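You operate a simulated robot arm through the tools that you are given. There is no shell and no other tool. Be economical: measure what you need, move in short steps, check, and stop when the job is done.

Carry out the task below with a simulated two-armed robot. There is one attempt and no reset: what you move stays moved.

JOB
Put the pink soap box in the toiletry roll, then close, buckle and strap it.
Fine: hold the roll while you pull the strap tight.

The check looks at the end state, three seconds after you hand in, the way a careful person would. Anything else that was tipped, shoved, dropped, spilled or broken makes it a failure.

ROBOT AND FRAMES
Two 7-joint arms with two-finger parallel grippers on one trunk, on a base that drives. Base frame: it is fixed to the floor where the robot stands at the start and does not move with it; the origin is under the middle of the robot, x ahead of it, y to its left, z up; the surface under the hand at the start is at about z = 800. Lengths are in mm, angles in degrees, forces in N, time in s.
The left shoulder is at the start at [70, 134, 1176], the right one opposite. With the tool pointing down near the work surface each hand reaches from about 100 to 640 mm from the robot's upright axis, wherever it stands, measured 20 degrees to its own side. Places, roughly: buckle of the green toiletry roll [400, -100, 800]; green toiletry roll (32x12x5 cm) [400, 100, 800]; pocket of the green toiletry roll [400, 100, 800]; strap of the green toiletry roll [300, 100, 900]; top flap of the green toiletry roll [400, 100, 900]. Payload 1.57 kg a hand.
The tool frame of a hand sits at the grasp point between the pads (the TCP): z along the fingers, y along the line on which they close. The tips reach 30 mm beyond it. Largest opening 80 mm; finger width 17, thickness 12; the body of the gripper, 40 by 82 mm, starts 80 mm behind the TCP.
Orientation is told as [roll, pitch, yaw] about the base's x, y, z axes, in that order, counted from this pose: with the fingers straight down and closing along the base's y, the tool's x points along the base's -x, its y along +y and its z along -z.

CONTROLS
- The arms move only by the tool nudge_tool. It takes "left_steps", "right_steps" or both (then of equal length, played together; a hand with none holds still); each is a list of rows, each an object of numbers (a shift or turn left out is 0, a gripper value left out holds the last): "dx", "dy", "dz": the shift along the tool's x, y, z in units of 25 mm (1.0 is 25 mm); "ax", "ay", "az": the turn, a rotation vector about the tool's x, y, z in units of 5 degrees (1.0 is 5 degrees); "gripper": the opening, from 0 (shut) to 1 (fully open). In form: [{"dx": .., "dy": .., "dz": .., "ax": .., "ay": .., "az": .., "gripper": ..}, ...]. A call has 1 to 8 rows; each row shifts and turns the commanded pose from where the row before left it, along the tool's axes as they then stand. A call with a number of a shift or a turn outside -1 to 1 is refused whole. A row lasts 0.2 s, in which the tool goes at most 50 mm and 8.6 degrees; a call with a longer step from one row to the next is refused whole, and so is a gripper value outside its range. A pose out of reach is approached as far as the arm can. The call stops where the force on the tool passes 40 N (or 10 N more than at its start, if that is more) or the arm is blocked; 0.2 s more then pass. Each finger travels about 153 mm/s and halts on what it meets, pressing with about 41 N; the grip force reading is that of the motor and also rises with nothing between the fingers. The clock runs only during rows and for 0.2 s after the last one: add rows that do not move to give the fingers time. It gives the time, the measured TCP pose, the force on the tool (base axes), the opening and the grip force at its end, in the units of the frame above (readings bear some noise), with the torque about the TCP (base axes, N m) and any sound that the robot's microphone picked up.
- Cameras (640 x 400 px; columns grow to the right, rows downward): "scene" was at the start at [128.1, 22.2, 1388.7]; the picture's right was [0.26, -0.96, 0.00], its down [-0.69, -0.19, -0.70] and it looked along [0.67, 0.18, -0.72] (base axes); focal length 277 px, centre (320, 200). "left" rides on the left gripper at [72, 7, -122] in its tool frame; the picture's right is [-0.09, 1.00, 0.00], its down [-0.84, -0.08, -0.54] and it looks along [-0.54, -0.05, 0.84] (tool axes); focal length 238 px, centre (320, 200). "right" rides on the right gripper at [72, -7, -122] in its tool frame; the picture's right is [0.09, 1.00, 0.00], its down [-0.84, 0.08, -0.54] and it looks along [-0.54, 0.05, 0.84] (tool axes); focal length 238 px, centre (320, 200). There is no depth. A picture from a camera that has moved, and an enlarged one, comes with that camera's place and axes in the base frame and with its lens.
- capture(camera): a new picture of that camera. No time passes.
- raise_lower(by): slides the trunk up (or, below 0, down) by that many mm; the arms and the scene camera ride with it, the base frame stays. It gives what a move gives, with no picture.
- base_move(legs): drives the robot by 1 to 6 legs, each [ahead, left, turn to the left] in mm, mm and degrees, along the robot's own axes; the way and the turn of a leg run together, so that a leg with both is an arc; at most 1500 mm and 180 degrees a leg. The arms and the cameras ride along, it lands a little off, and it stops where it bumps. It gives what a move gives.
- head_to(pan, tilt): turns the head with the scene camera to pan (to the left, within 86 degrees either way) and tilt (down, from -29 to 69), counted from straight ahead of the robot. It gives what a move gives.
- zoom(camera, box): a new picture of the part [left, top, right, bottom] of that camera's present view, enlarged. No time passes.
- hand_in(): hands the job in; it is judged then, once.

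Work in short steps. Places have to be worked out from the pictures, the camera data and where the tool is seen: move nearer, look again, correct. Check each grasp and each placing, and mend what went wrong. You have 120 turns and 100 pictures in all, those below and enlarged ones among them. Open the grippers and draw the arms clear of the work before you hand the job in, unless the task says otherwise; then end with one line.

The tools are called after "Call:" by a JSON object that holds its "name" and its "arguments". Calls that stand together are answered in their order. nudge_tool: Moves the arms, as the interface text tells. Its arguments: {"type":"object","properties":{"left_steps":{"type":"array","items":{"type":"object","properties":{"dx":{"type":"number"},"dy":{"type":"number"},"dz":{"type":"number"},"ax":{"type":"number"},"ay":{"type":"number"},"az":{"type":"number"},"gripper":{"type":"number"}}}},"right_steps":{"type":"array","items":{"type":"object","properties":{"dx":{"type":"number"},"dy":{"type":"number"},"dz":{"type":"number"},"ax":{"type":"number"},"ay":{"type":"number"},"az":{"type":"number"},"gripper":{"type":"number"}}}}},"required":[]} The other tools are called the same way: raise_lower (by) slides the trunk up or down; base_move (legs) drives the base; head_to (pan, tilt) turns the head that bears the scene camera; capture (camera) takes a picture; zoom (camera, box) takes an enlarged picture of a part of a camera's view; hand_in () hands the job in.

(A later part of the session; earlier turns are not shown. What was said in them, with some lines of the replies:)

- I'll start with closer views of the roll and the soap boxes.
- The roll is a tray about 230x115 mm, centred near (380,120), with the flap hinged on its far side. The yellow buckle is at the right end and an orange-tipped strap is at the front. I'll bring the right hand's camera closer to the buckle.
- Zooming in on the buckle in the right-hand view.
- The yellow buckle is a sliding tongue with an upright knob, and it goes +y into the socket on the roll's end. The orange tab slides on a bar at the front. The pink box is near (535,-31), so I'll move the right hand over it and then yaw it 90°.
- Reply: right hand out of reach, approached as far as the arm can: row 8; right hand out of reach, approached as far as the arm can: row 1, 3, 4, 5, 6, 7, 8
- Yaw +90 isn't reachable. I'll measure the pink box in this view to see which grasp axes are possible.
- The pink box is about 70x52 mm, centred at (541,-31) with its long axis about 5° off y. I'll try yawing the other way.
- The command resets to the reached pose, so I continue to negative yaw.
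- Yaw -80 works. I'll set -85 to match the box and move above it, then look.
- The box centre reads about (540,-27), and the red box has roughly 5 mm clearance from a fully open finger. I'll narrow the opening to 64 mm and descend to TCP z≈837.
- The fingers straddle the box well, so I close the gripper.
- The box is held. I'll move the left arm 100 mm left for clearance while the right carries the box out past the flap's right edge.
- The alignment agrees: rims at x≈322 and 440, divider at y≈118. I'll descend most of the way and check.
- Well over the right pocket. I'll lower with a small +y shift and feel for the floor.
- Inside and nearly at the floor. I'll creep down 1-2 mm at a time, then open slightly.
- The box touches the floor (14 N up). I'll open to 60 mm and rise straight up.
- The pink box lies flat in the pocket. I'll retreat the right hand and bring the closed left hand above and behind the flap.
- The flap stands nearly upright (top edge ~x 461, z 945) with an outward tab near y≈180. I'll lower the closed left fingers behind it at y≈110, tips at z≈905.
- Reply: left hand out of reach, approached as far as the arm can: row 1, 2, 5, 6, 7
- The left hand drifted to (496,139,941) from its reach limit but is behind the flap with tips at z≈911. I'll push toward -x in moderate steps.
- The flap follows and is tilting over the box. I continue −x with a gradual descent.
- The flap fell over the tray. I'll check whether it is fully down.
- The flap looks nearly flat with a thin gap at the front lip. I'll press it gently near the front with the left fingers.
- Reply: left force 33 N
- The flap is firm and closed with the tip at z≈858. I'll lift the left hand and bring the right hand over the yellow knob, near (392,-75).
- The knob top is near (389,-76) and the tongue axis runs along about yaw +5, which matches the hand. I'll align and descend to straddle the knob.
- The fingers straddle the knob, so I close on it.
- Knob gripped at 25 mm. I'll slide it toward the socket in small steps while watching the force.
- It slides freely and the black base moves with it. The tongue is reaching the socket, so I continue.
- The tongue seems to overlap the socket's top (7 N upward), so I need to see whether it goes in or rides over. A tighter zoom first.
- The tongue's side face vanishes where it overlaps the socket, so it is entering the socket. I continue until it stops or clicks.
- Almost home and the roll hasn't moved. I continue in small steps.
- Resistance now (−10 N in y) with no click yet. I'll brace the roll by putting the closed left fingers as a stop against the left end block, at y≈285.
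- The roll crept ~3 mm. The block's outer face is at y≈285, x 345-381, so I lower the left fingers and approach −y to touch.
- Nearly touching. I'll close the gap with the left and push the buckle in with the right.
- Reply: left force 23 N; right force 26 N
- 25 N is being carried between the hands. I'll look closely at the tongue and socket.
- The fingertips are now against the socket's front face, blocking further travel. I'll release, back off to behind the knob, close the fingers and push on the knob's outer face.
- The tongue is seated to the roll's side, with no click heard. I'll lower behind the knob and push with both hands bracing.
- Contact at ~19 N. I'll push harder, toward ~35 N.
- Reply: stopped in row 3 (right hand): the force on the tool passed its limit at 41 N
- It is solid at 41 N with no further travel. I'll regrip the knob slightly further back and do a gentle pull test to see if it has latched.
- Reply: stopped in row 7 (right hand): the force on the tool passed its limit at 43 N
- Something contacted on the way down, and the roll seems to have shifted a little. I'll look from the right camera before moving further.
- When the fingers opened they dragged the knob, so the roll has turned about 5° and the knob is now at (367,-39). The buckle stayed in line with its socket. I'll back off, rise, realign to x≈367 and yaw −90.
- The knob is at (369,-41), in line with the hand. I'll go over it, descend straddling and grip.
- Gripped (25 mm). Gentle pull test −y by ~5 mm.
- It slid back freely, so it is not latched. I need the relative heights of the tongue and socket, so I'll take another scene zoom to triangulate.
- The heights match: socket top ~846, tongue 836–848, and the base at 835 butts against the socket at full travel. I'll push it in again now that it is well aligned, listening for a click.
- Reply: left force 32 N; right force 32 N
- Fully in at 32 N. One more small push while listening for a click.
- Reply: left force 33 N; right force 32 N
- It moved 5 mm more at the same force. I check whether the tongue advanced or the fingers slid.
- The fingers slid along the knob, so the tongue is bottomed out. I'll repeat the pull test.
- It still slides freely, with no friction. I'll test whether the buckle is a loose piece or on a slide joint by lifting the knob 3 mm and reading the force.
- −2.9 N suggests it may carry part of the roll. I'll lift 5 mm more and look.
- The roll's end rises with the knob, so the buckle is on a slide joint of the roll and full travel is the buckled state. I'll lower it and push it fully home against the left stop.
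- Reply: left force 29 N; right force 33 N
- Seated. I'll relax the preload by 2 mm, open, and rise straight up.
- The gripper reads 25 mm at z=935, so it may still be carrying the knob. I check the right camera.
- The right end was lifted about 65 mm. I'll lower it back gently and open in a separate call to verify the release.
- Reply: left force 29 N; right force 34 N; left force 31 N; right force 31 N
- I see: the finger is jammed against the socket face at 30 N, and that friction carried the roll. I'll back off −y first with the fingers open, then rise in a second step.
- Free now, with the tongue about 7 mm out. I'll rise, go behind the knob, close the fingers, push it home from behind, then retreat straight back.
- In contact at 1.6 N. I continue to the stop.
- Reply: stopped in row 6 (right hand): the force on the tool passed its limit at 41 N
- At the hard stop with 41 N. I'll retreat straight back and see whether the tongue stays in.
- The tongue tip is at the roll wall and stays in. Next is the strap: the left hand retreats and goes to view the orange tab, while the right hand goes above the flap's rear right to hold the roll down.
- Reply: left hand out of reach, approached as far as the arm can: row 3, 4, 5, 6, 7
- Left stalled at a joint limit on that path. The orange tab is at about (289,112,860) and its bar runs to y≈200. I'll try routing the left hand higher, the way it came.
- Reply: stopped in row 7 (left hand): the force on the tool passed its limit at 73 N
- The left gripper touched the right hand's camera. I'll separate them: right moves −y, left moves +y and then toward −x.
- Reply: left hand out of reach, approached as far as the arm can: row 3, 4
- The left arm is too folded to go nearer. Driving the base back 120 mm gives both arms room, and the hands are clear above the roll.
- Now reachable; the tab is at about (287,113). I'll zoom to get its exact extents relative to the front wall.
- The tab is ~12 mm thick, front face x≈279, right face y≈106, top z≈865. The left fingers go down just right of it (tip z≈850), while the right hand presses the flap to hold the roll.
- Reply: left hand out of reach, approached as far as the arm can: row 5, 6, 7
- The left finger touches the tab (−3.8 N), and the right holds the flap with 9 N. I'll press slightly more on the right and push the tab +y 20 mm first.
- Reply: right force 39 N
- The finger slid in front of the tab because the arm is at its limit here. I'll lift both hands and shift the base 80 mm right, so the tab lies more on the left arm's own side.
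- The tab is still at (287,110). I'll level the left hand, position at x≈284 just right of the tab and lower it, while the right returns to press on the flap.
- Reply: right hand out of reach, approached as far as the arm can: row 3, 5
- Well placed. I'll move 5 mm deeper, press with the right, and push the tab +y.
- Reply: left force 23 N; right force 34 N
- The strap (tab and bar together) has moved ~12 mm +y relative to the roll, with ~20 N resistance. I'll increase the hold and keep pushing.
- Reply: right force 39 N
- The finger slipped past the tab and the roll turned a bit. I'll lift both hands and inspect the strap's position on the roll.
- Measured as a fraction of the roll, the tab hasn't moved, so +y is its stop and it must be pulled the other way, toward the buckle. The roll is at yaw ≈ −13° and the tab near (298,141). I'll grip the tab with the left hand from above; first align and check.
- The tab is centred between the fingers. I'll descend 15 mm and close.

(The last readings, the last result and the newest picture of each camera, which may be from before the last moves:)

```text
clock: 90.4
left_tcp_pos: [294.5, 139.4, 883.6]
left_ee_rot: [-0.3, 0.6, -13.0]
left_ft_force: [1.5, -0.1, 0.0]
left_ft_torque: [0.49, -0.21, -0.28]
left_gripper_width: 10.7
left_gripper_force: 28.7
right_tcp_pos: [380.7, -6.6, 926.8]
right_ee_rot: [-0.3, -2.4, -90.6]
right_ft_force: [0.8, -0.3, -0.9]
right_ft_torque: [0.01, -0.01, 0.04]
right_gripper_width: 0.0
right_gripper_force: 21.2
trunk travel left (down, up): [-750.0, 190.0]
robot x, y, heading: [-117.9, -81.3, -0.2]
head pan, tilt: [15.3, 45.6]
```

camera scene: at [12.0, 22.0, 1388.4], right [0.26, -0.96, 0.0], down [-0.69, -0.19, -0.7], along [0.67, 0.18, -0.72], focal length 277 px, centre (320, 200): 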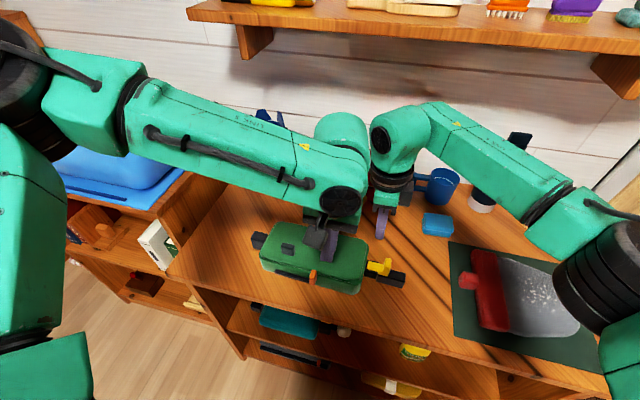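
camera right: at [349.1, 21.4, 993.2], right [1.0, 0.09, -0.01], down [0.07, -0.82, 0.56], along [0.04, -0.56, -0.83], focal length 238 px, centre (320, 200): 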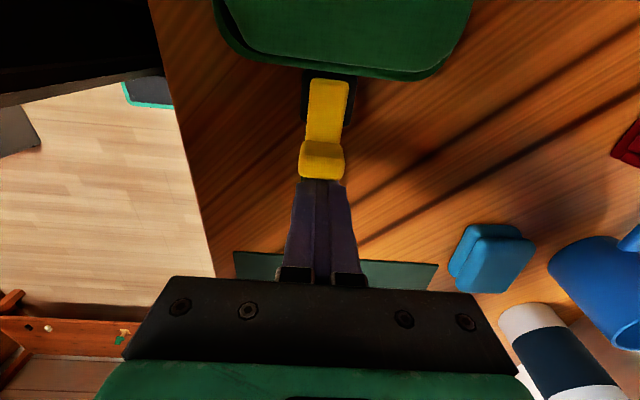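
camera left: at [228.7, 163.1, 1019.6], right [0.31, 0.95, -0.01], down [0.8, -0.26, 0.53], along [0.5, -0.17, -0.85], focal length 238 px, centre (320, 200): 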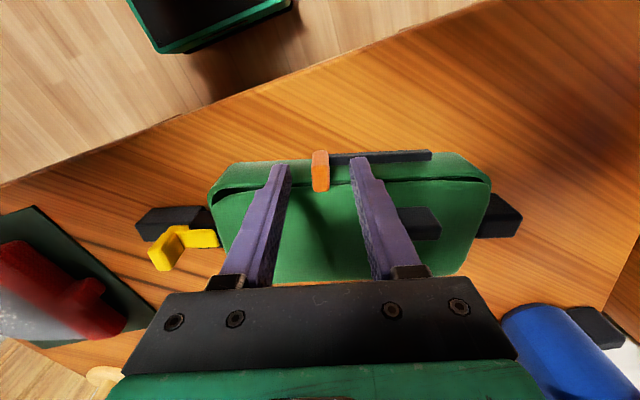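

Tab gripped (10.7 mm). The right presses the flap to hold the roll, then the left pulls along −y of the roll.

Call:
{"name": "nudge_tool", "arguments": {"right_steps": [{"dx": 0.65}, {"dx": 0.65}, {"dz": 0.7}, {"dz": 0.6}, {"dz": 0.15}, {"dz": 0.1}]}}

Call:
{"name": "nudge_tool", "arguments": {"left_steps": [{"dy": -0.15}, {"dy": -0.25}, {"dy": -0.25}, {"dy": -0.25}]}}

Call:
{"name": "capture", "arguments": {"camera": "left"}}

```text
clock: 91.8
left_tcp_pos: [292.6, 139.0, 884.8]
left_ee_rot: [-0.1, 0.6, -13.0]
left_ft_force: [5.4, -1.5, -10.3]
left_ft_torque: [0.32, 0.19, 0.03]
left_gripper_width: 11.7
left_gripper_force: 29.3
right_tcp_pos: [378.0, 23.6, 889.9]
right_ee_rot: [0.0, -2.0, -90.5]
right_ft_force: [-0.7, -2.7, 28.7]
right_ft_torque: [0.11, -0.01, 0.37]
right_gripper_width: 0.2
right_gripper_force: 21.5
trunk travel left (down, up): [-750.0, 190.0]
robot x, y, heading: [-119.7, -81.5, -0.2]
head pan, tilt: [15.3, 45.6]
```

```text
clock: 92.5
left_tcp_pos: [290.0, 125.9, 883.9]
left_ee_rot: [-0.2, 0.7, -12.8]
left_ft_force: [2.9, -0.6, -2.7]
left_ft_torque: [0.07, 0.11, 0.16]
left_gripper_width: 11.7
left_gripper_force: 28.6
right_tcp_pos: [378.7, 24.2, 890.9]
right_ee_rot: [0.0, -2.3, -90.5]
right_ft_force: [-4.3, -2.5, 14.1]
right_ft_torque: [0.01, 0.12, 0.01]
right_gripper_width: 0.1
right_gripper_force: 21.3
trunk travel left (down, up): [-750.0, 190.0]
robot x, y, heading: [-118.7, -79.2, 0.1]
head pan, tilt: [15.3, 45.6]
stopped in row 3 (right hand): the force on the tool passed its limit at 40 N (the readings are from after the stop); the commanded pose is now the measured one
```

```text
7 pictures are left
camera left: at [223.0, 148.8, 1005.4], right [0.31, 0.95, 0.0], down [0.8, -0.26, 0.53], along [0.5, -0.17, -0.85], focal length 238 px, centre (320, 200)
```

left: 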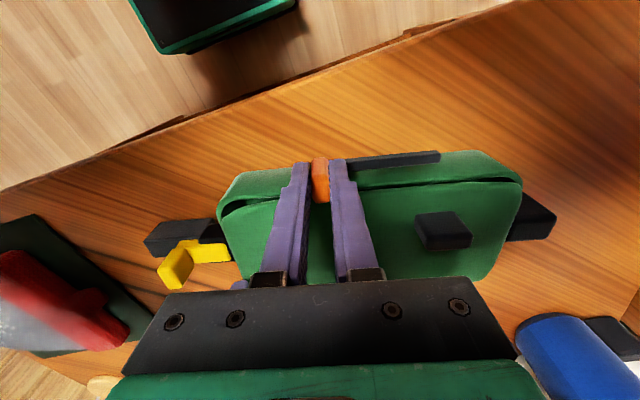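

The strap now slides −y, ~13 mm relative to the roll with little force. I'll keep pulling until it stops.

Call:
{"name": "nudge_tool", "arguments": {"left_steps": [{"dy": -0.3}, {"dy": -0.3}, {"dy": -0.3}, {"dy": -0.3}]}}

```text
clock: 93.5
left_tcp_pos: [283.5, 95.7, 883.4]
left_ee_rot: [-0.2, 0.6, -12.9]
left_ft_force: [6.7, -1.3, -10.8]
left_ft_torque: [0.25, 0.52, 0.17]
left_gripper_width: 11.5
left_gripper_force: 29.1
right_tcp_pos: [379.5, 24.1, 890.5]
right_ee_rot: [0.1, -2.1, -90.5]
right_ft_force: [-6.8, -2.1, 25.5]
right_ft_torque: [0.1, 0.18, 0.11]
right_gripper_width: 0.0
right_gripper_force: 20.8
trunk travel left (down, up): [-750.0, 190.0]
robot x, y, heading: [-118.1, -78.7, 0.0]
head pan, tilt: [15.3, 45.6]
```

Total ~44 mm so far with no stop. I continue.

Call:
{"name": "nudge_tool", "arguments": {"left_steps": [{"dy": -0.3, "dz": 0.03}, {"dy": -0.3}, {"dy": -0.3}]}}

Call:
{"name": "capture", "arguments": {"camera": "left"}}

```text
clock: 94.3
left_tcp_pos: [278.3, 74.6, 884.1]
left_ee_rot: [-0.2, 0.6, -12.8]
left_ft_force: [8.1, 4.1, -5.2]
left_ft_torque: [0.1, -0.4, 0.29]
left_gripper_width: 11.7
left_gripper_force: 28.9
right_tcp_pos: [377.8, 24.5, 891.3]
right_ee_rot: [0.1, -2.2, -90.6]
right_ft_force: [-3.4, -3.8, 28.3]
right_ft_torque: [0.09, 0.15, 0.37]
right_gripper_width: 0.0
right_gripper_force: 21.1
trunk travel left (down, up): [-750.0, 190.0]
robot x, y, heading: [-120.9, -82.2, 0.1]
head pan, tilt: [15.3, 45.6]
```

```text
6 pictures are left
camera left: at [211.3, 97.7, 1005.7], right [0.31, 0.95, 0.0], down [0.8, -0.26, 0.53], along [0.51, -0.17, -0.85], focal length 238 px, centre (320, 200)
```

left: 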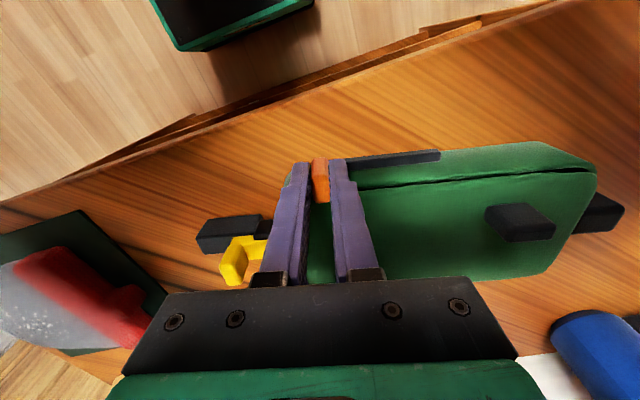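

Resistance begins (+4 N). I'll pull a bit further to find the stop.

Call:
{"name": "nudge_tool", "arguments": {"left_steps": [{"dy": -0.2}, {"dy": -0.2}, {}]}}

```text
clock: 95.1
left_tcp_pos: [273.5, 65.7, 885.2]
left_ee_rot: [-0.1, 0.7, -12.9]
left_ft_force: [0.4, 9.8, -4.2]
left_ft_torque: [0.23, 0.11, 0.4]
left_gripper_width: 12.6
left_gripper_force: 29.5
right_tcp_pos: [378.3, 23.6, 890.8]
right_ee_rot: [0.1, -2.4, -90.7]
right_ft_force: [-3.1, -11.2, 27.5]
right_ft_torque: [-0.13, 0.09, 0.24]
right_gripper_width: 0.2
right_gripper_force: 21.2
trunk travel left (down, up): [-750.0, 190.0]
robot x, y, heading: [-120.4, -76.8, -0.1]
head pan, tilt: [15.3, 45.6]
```

Call:
{"name": "nudge_tool", "arguments": {"left_steps": [{"dy": -0.15}, {"dy": -0.15}, {}]}}

Call:
{"name": "capture", "arguments": {"camera": "left"}}

```text
clock: 95.9
left_tcp_pos: [271.3, 59.2, 883.6]
left_ee_rot: [-0.2, 0.7, -12.9]
left_ft_force: [-10.3, 12.3, 0.1]
left_ft_torque: [0.27, -0.05, 0.44]
left_gripper_width: 12.5
left_gripper_force: 29.7
right_tcp_pos: [377.1, 23.3, 890.1]
right_ee_rot: [0.2, -2.4, -90.6]
right_ft_force: [2.9, -12.6, 16.8]
right_ft_torque: [-0.22, -0.08, -0.02]
right_gripper_width: 0.4
right_gripper_force: 21.2
trunk travel left (down, up): [-750.0, 190.0]
robot x, y, heading: [-120.8, -81.8, 0.1]
head pan, tilt: [15.3, 45.6]
```

```text
5 pictures are left
camera left: at [204.5, 80.9, 1005.6], right [0.31, 0.95, 0.0], down [0.8, -0.26, 0.53], along [0.5, -0.17, -0.85], focal length 238 px, centre (320, 200)
```

left: 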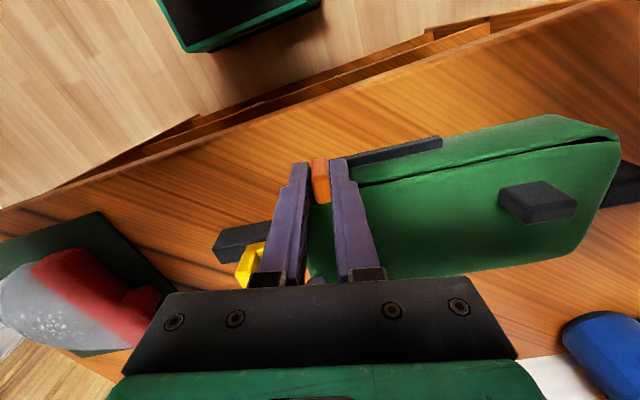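

The roll now turns with the pull, so the strap is at its stop (~70 mm of travel). I'll open the left gripper without moving, then lift off.

Call:
{"name": "nudge_tool", "arguments": {"left_steps": [{"gripper": 0.5}, {}, {}, {"dz": -0.5}, {"dz": -1}, {"dz": -1}, {"dz": -1}]}}

Call:
{"name": "nudge_tool", "arguments": {"right_steps": [{"dz": -0.8}, {"dz": -0.8}, {"dx": -1}, {"dx": -1}, {"dx": -1}, {"dx": -1}, {"dx": -0.6}]}}

Call:
{"name": "capture", "arguments": {"camera": "left"}}

```text
clock: 97.5
left_tcp_pos: [273.0, 58.1, 971.0]
left_ee_rot: [-0.3, 0.7, -12.9]
left_ft_force: [-0.2, 0.3, 0.7]
left_ft_torque: [-0.02, 0.03, 0.01]
left_gripper_width: 40.0
left_gripper_force: 0.1
right_tcp_pos: [377.9, 23.7, 891.3]
right_ee_rot: [0.1, -2.2, -90.6]
right_ft_force: [-6.5, -1.6, 13.9]
right_ft_torque: [0.01, 0.23, 0.06]
right_gripper_width: 0.0
right_gripper_force: 21.3
trunk travel left (down, up): [-750.0, 190.0]
robot x, y, heading: [-114.5, -81.4, -0.2]
head pan, tilt: [15.3, 45.6]
```

```text
clock: 99.1
left_tcp_pos: [275.7, 59.9, 969.1]
left_ee_rot: [-0.2, 0.7, -13.0]
left_ft_force: [0.2, 0.8, 0.7]
left_ft_torque: [0.01, 0.02, -0.02]
left_gripper_width: 40.0
left_gripper_force: 0.1
right_tcp_pos: [379.4, -88.5, 934.1]
right_ee_rot: [-0.1, -2.3, -90.6]
right_ft_force: [0.1, -0.2, -0.4]
right_ft_torque: [-0.01, 0.0, -0.01]
right_gripper_width: 0.3
right_gripper_force: 21.5
trunk travel left (down, up): [-750.0, 190.0]
robot x, y, heading: [-116.8, -80.5, 0.2]
head pan, tilt: [15.3, 45.6]
```

```text
4 pictures are left
camera left: at [209.4, 81.4, 1090.8], right [0.31, 0.95, -0.01], down [0.81, -0.26, 0.53], along [0.5, -0.17, -0.85], focal length 238 px, centre (320, 200)
```

left: 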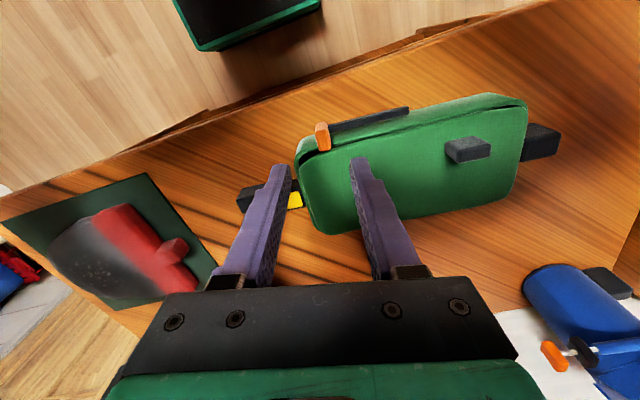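

The strap stays at the tight end. The left hand now goes onto the flap's middle to hold the roll, and I view the buckle with the right camera to push it fully home.

Call:
{"name": "nudge_tool", "arguments": {"left_steps": [{"dx": -0.56, "dy": 0.64, "gripper": 0}, {"dx": -0.56, "dy": 0.64}, {"dx": -0.56, "dy": 0.64}, {"dx": -0.56, "dy": 0.64}, {"dz": 1}, {"dz": 1}, {"dz": 0.8}, {"dz": 0.4}]}}

Call:
{"name": "capture", "arguments": {"camera": "right"}}

```text
clock: 100.9
left_tcp_pos: [344.3, 107.3, 890.3]
left_ee_rot: [-0.3, 0.6, -12.9]
left_ft_force: [1.2, 1.9, 5.0]
left_ft_torque: [0.04, -0.1, 0.0]
left_gripper_width: 0.0
left_gripper_force: 21.6
right_tcp_pos: [377.7, -88.5, 934.7]
right_ee_rot: [0.1, -2.3, -90.6]
right_ft_force: [0.8, 0.1, -0.1]
right_ft_torque: [0.0, -0.03, 0.0]
right_gripper_width: 0.1
right_gripper_force: 21.1
trunk travel left (down, up): [-750.0, 190.0]
robot x, y, heading: [-116.3, -79.1, -0.1]
head pan, tilt: [15.3, 45.6]
```

```text
3 pictures are left
camera right: at [372.8, -11.1, 1054.7], right [1.0, 0.08, 0.0], down [0.07, -0.81, 0.58], along [0.04, -0.57, -0.82], focal length 238 px, centre (320, 200)
```

right: 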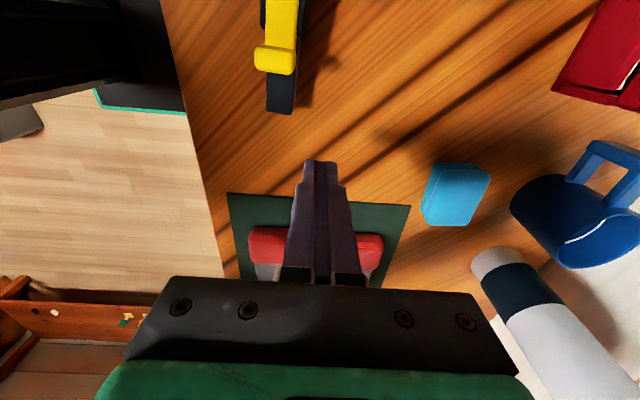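

The knob is at (341,-30). I'll lower the closed right fingers behind it, press the left down a bit more, and push +y.

Call:
{"name": "nudge_tool", "arguments": {"right_steps": [{"dy": -0.77}, {"dy": -0.76, "dx": 0.4}, {"dz": 0.9}, {"dz": 0.9}, {"dz": 0.7}, {"dx": 0.6}, {"dx": 0.3}, {"dx": 0.2}], "left_steps": [{}, {}, {"dz": 0.06}, {}, {}, {}, {}, {}]}}

Call:
{"name": "nudge_tool", "arguments": {"right_steps": [{"dx": 0.12}, {"dx": 0.12}, {"dx": 0.12}]}}

```text
clock: 102.7
left_tcp_pos: [343.8, 107.4, 890.4]
left_ee_rot: [-0.1, 0.5, -13.0]
left_ft_force: [10.0, 2.1, 24.5]
left_ft_torque: [0.01, -0.45, 0.03]
left_gripper_width: 0.1
left_gripper_force: 21.0
right_tcp_pos: [340.9, -53.4, 870.7]
right_ee_rot: [0.0, -2.3, -90.6]
right_ft_force: [-0.8, 0.1, 0.2]
right_ft_torque: [0.02, -0.03, 0.01]
right_gripper_width: 0.0
right_gripper_force: 20.8
trunk travel left (down, up): [-750.0, 190.0]
robot x, y, heading: [-117.5, -80.3, 0.3]
head pan, tilt: [15.3, 45.6]
```

```text
clock: 103.5
left_tcp_pos: [342.7, 107.5, 889.3]
left_ee_rot: [-0.1, 0.6, -13.1]
left_ft_force: [11.0, 3.7, 26.5]
left_ft_torque: [0.1, -0.55, 0.03]
left_gripper_width: 0.0
left_gripper_force: 21.1
right_tcp_pos: [340.2, -45.0, 870.7]
right_ee_rot: [0.1, -2.4, -90.7]
right_ft_force: [0.8, -0.9, 0.4]
right_ft_torque: [0.01, 0.0, 0.04]
right_gripper_width: 0.0
right_gripper_force: 21.5
trunk travel left (down, up): [-750.0, 190.0]
robot x, y, heading: [-122.0, -78.3, 0.0]
head pan, tilt: [15.3, 45.6]
```

Just at contact (−0.9 N). I continue to the stop.

Call:
{"name": "nudge_tool", "arguments": {"right_steps": [{"dx": 0.12}, {"dx": 0.12}, {"dx": 0.12}, {"dx": 0.12}]}}

```text
clock: 104.5
left_tcp_pos: [340.5, 107.6, 890.4]
left_ee_rot: [-0.1, 0.6, -12.7]
left_ft_force: [-4.3, 0.5, 15.7]
left_ft_torque: [-0.33, 0.02, -0.06]
left_gripper_width: 0.0
left_gripper_force: 21.7
right_tcp_pos: [340.4, -39.2, 869.8]
right_ee_rot: [0.1, -2.8, -90.9]
right_ft_force: [0.1, -11.2, 3.3]
right_ft_torque: [0.42, -0.08, -0.04]
right_gripper_width: 0.0
right_gripper_force: 21.1
trunk travel left (down, up): [-750.0, 190.0]
robot x, y, heading: [-122.0, -78.7, -0.0]
head pan, tilt: [15.3, 45.6]
stopped in row 4 (right hand): the force on the tool passed its limit at 43 N (the readings are from after the stop); the commanded pose is now the measured one
```

Hard stop at 43 N, fully home. I'll retreat the right straight back, lift the left, and clear both arms.

Call:
{"name": "nudge_tool", "arguments": {"right_steps": [{"dx": -0.4}, {"dx": -0.9}, {"dz": -1}, {"dz": -1}, {"dz": -1}, {"dx": -1}, {"dx": -1}, {"dx": -1}], "left_steps": [{}, {}, {"dz": -0.6}, {"dz": -1}, {"dz": -1}, {"dz": -1}, {"dz": -1}, {"dz": -1}]}}

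Call:
{"name": "nudge_tool", "arguments": {"left_steps": [{"dy": 1, "gripper": 0.8}, {"dy": 1}, {"dy": 1}, {"dy": 1}, {"dy": 1}, {"dy": 1}], "right_steps": [{"dz": -0.5, "gripper": 0.8}, {"dz": -0.5}, {"dz": -0.5}, {}, {}, {}]}}

Call:
{"name": "capture", "arguments": {"camera": "scene"}}

```text
clock: 106.3
left_tcp_pos: [345.2, 107.7, 1027.4]
left_ee_rot: [-0.2, 1.0, -12.7]
left_ft_force: [-0.1, -0.7, -0.5]
left_ft_torque: [0.03, 0.02, 0.02]
left_gripper_width: 0.0
left_gripper_force: 21.4
right_tcp_pos: [341.8, -142.4, 949.3]
right_ee_rot: [-0.1, -2.5, -90.7]
right_ft_force: [0.5, 0.0, -0.8]
right_ft_torque: [0.0, 0.0, 0.03]
right_gripper_width: 0.0
right_gripper_force: 20.7
trunk travel left (down, up): [-750.0, 190.0]
robot x, y, heading: [-119.5, -77.7, 0.1]
head pan, tilt: [15.3, 45.6]
```

```text
clock: 107.7
left_tcp_pos: [378.2, 256.1, 1025.4]
left_ee_rot: [-0.3, 1.0, -12.7]
left_ft_force: [-0.4, -0.7, 0.2]
left_ft_torque: [-0.01, 0.02, 0.05]
left_gripper_width: 63.9
left_gripper_force: 0.0
right_tcp_pos: [342.5, -137.0, 987.1]
right_ee_rot: [-0.1, -2.7, -90.8]
right_ft_force: [-0.5, 0.0, -0.1]
right_ft_torque: [0.0, -0.02, 0.02]
right_gripper_width: 64.1
right_gripper_force: 0.1
trunk travel left (down, up): [-750.0, 190.0]
robot x, y, heading: [-119.8, -79.7, -0.2]
head pan, tilt: [15.3, 45.6]
```

```text
2 pictures are left
camera scene: at [8.9, -57.1, 1388.7], right [0.26, -0.96, 0.0], down [-0.69, -0.19, -0.7], along [0.67, 0.18, -0.72], focal length 277 px, centre (320, 200)
```

scene: 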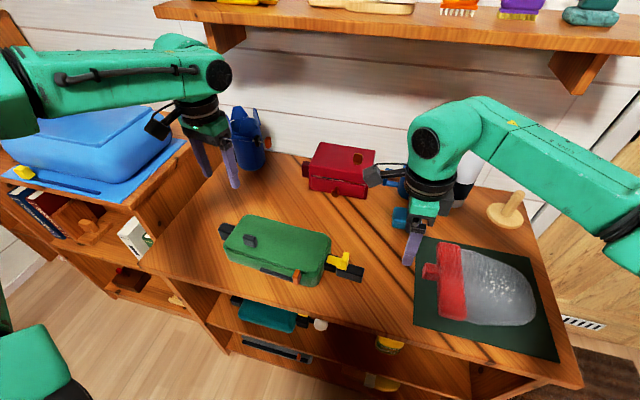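

Everything else looks undisturbed. Final close check of the roll.

Call:
{"name": "zoom", "arguments": {"camera": "scene", "box": [210, 200, 380, 300]}}

```text
3.76 times, centred on (295, 250) of scene
camera zoom: at [8.9, -57.1, 1388.7], right [0.26, -0.96, 0.0], down [-0.69, -0.19, -0.7], along [0.67, 0.18, -0.72], focal length 1042 px, centre (414, 12)
```

zoom: 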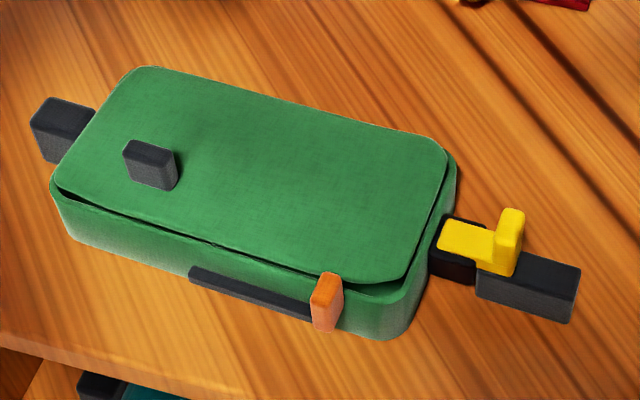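

The flap is shut on the pink box, the tongue is fully in its socket, the strap is at its tight end, and both arms are clear. Handing in.

Call:
{"name": "hand_in", "arguments": {}}

```text
The job is handed in.
```

The pink soap box is in the roll, the flap is closed, the buckle is pushed to its stop and the strap is pulled tight. The buckle never clicked and slid freely in pull tests, so I can't confirm it latches, and the roll ended up shifted and slightly turned on the table.
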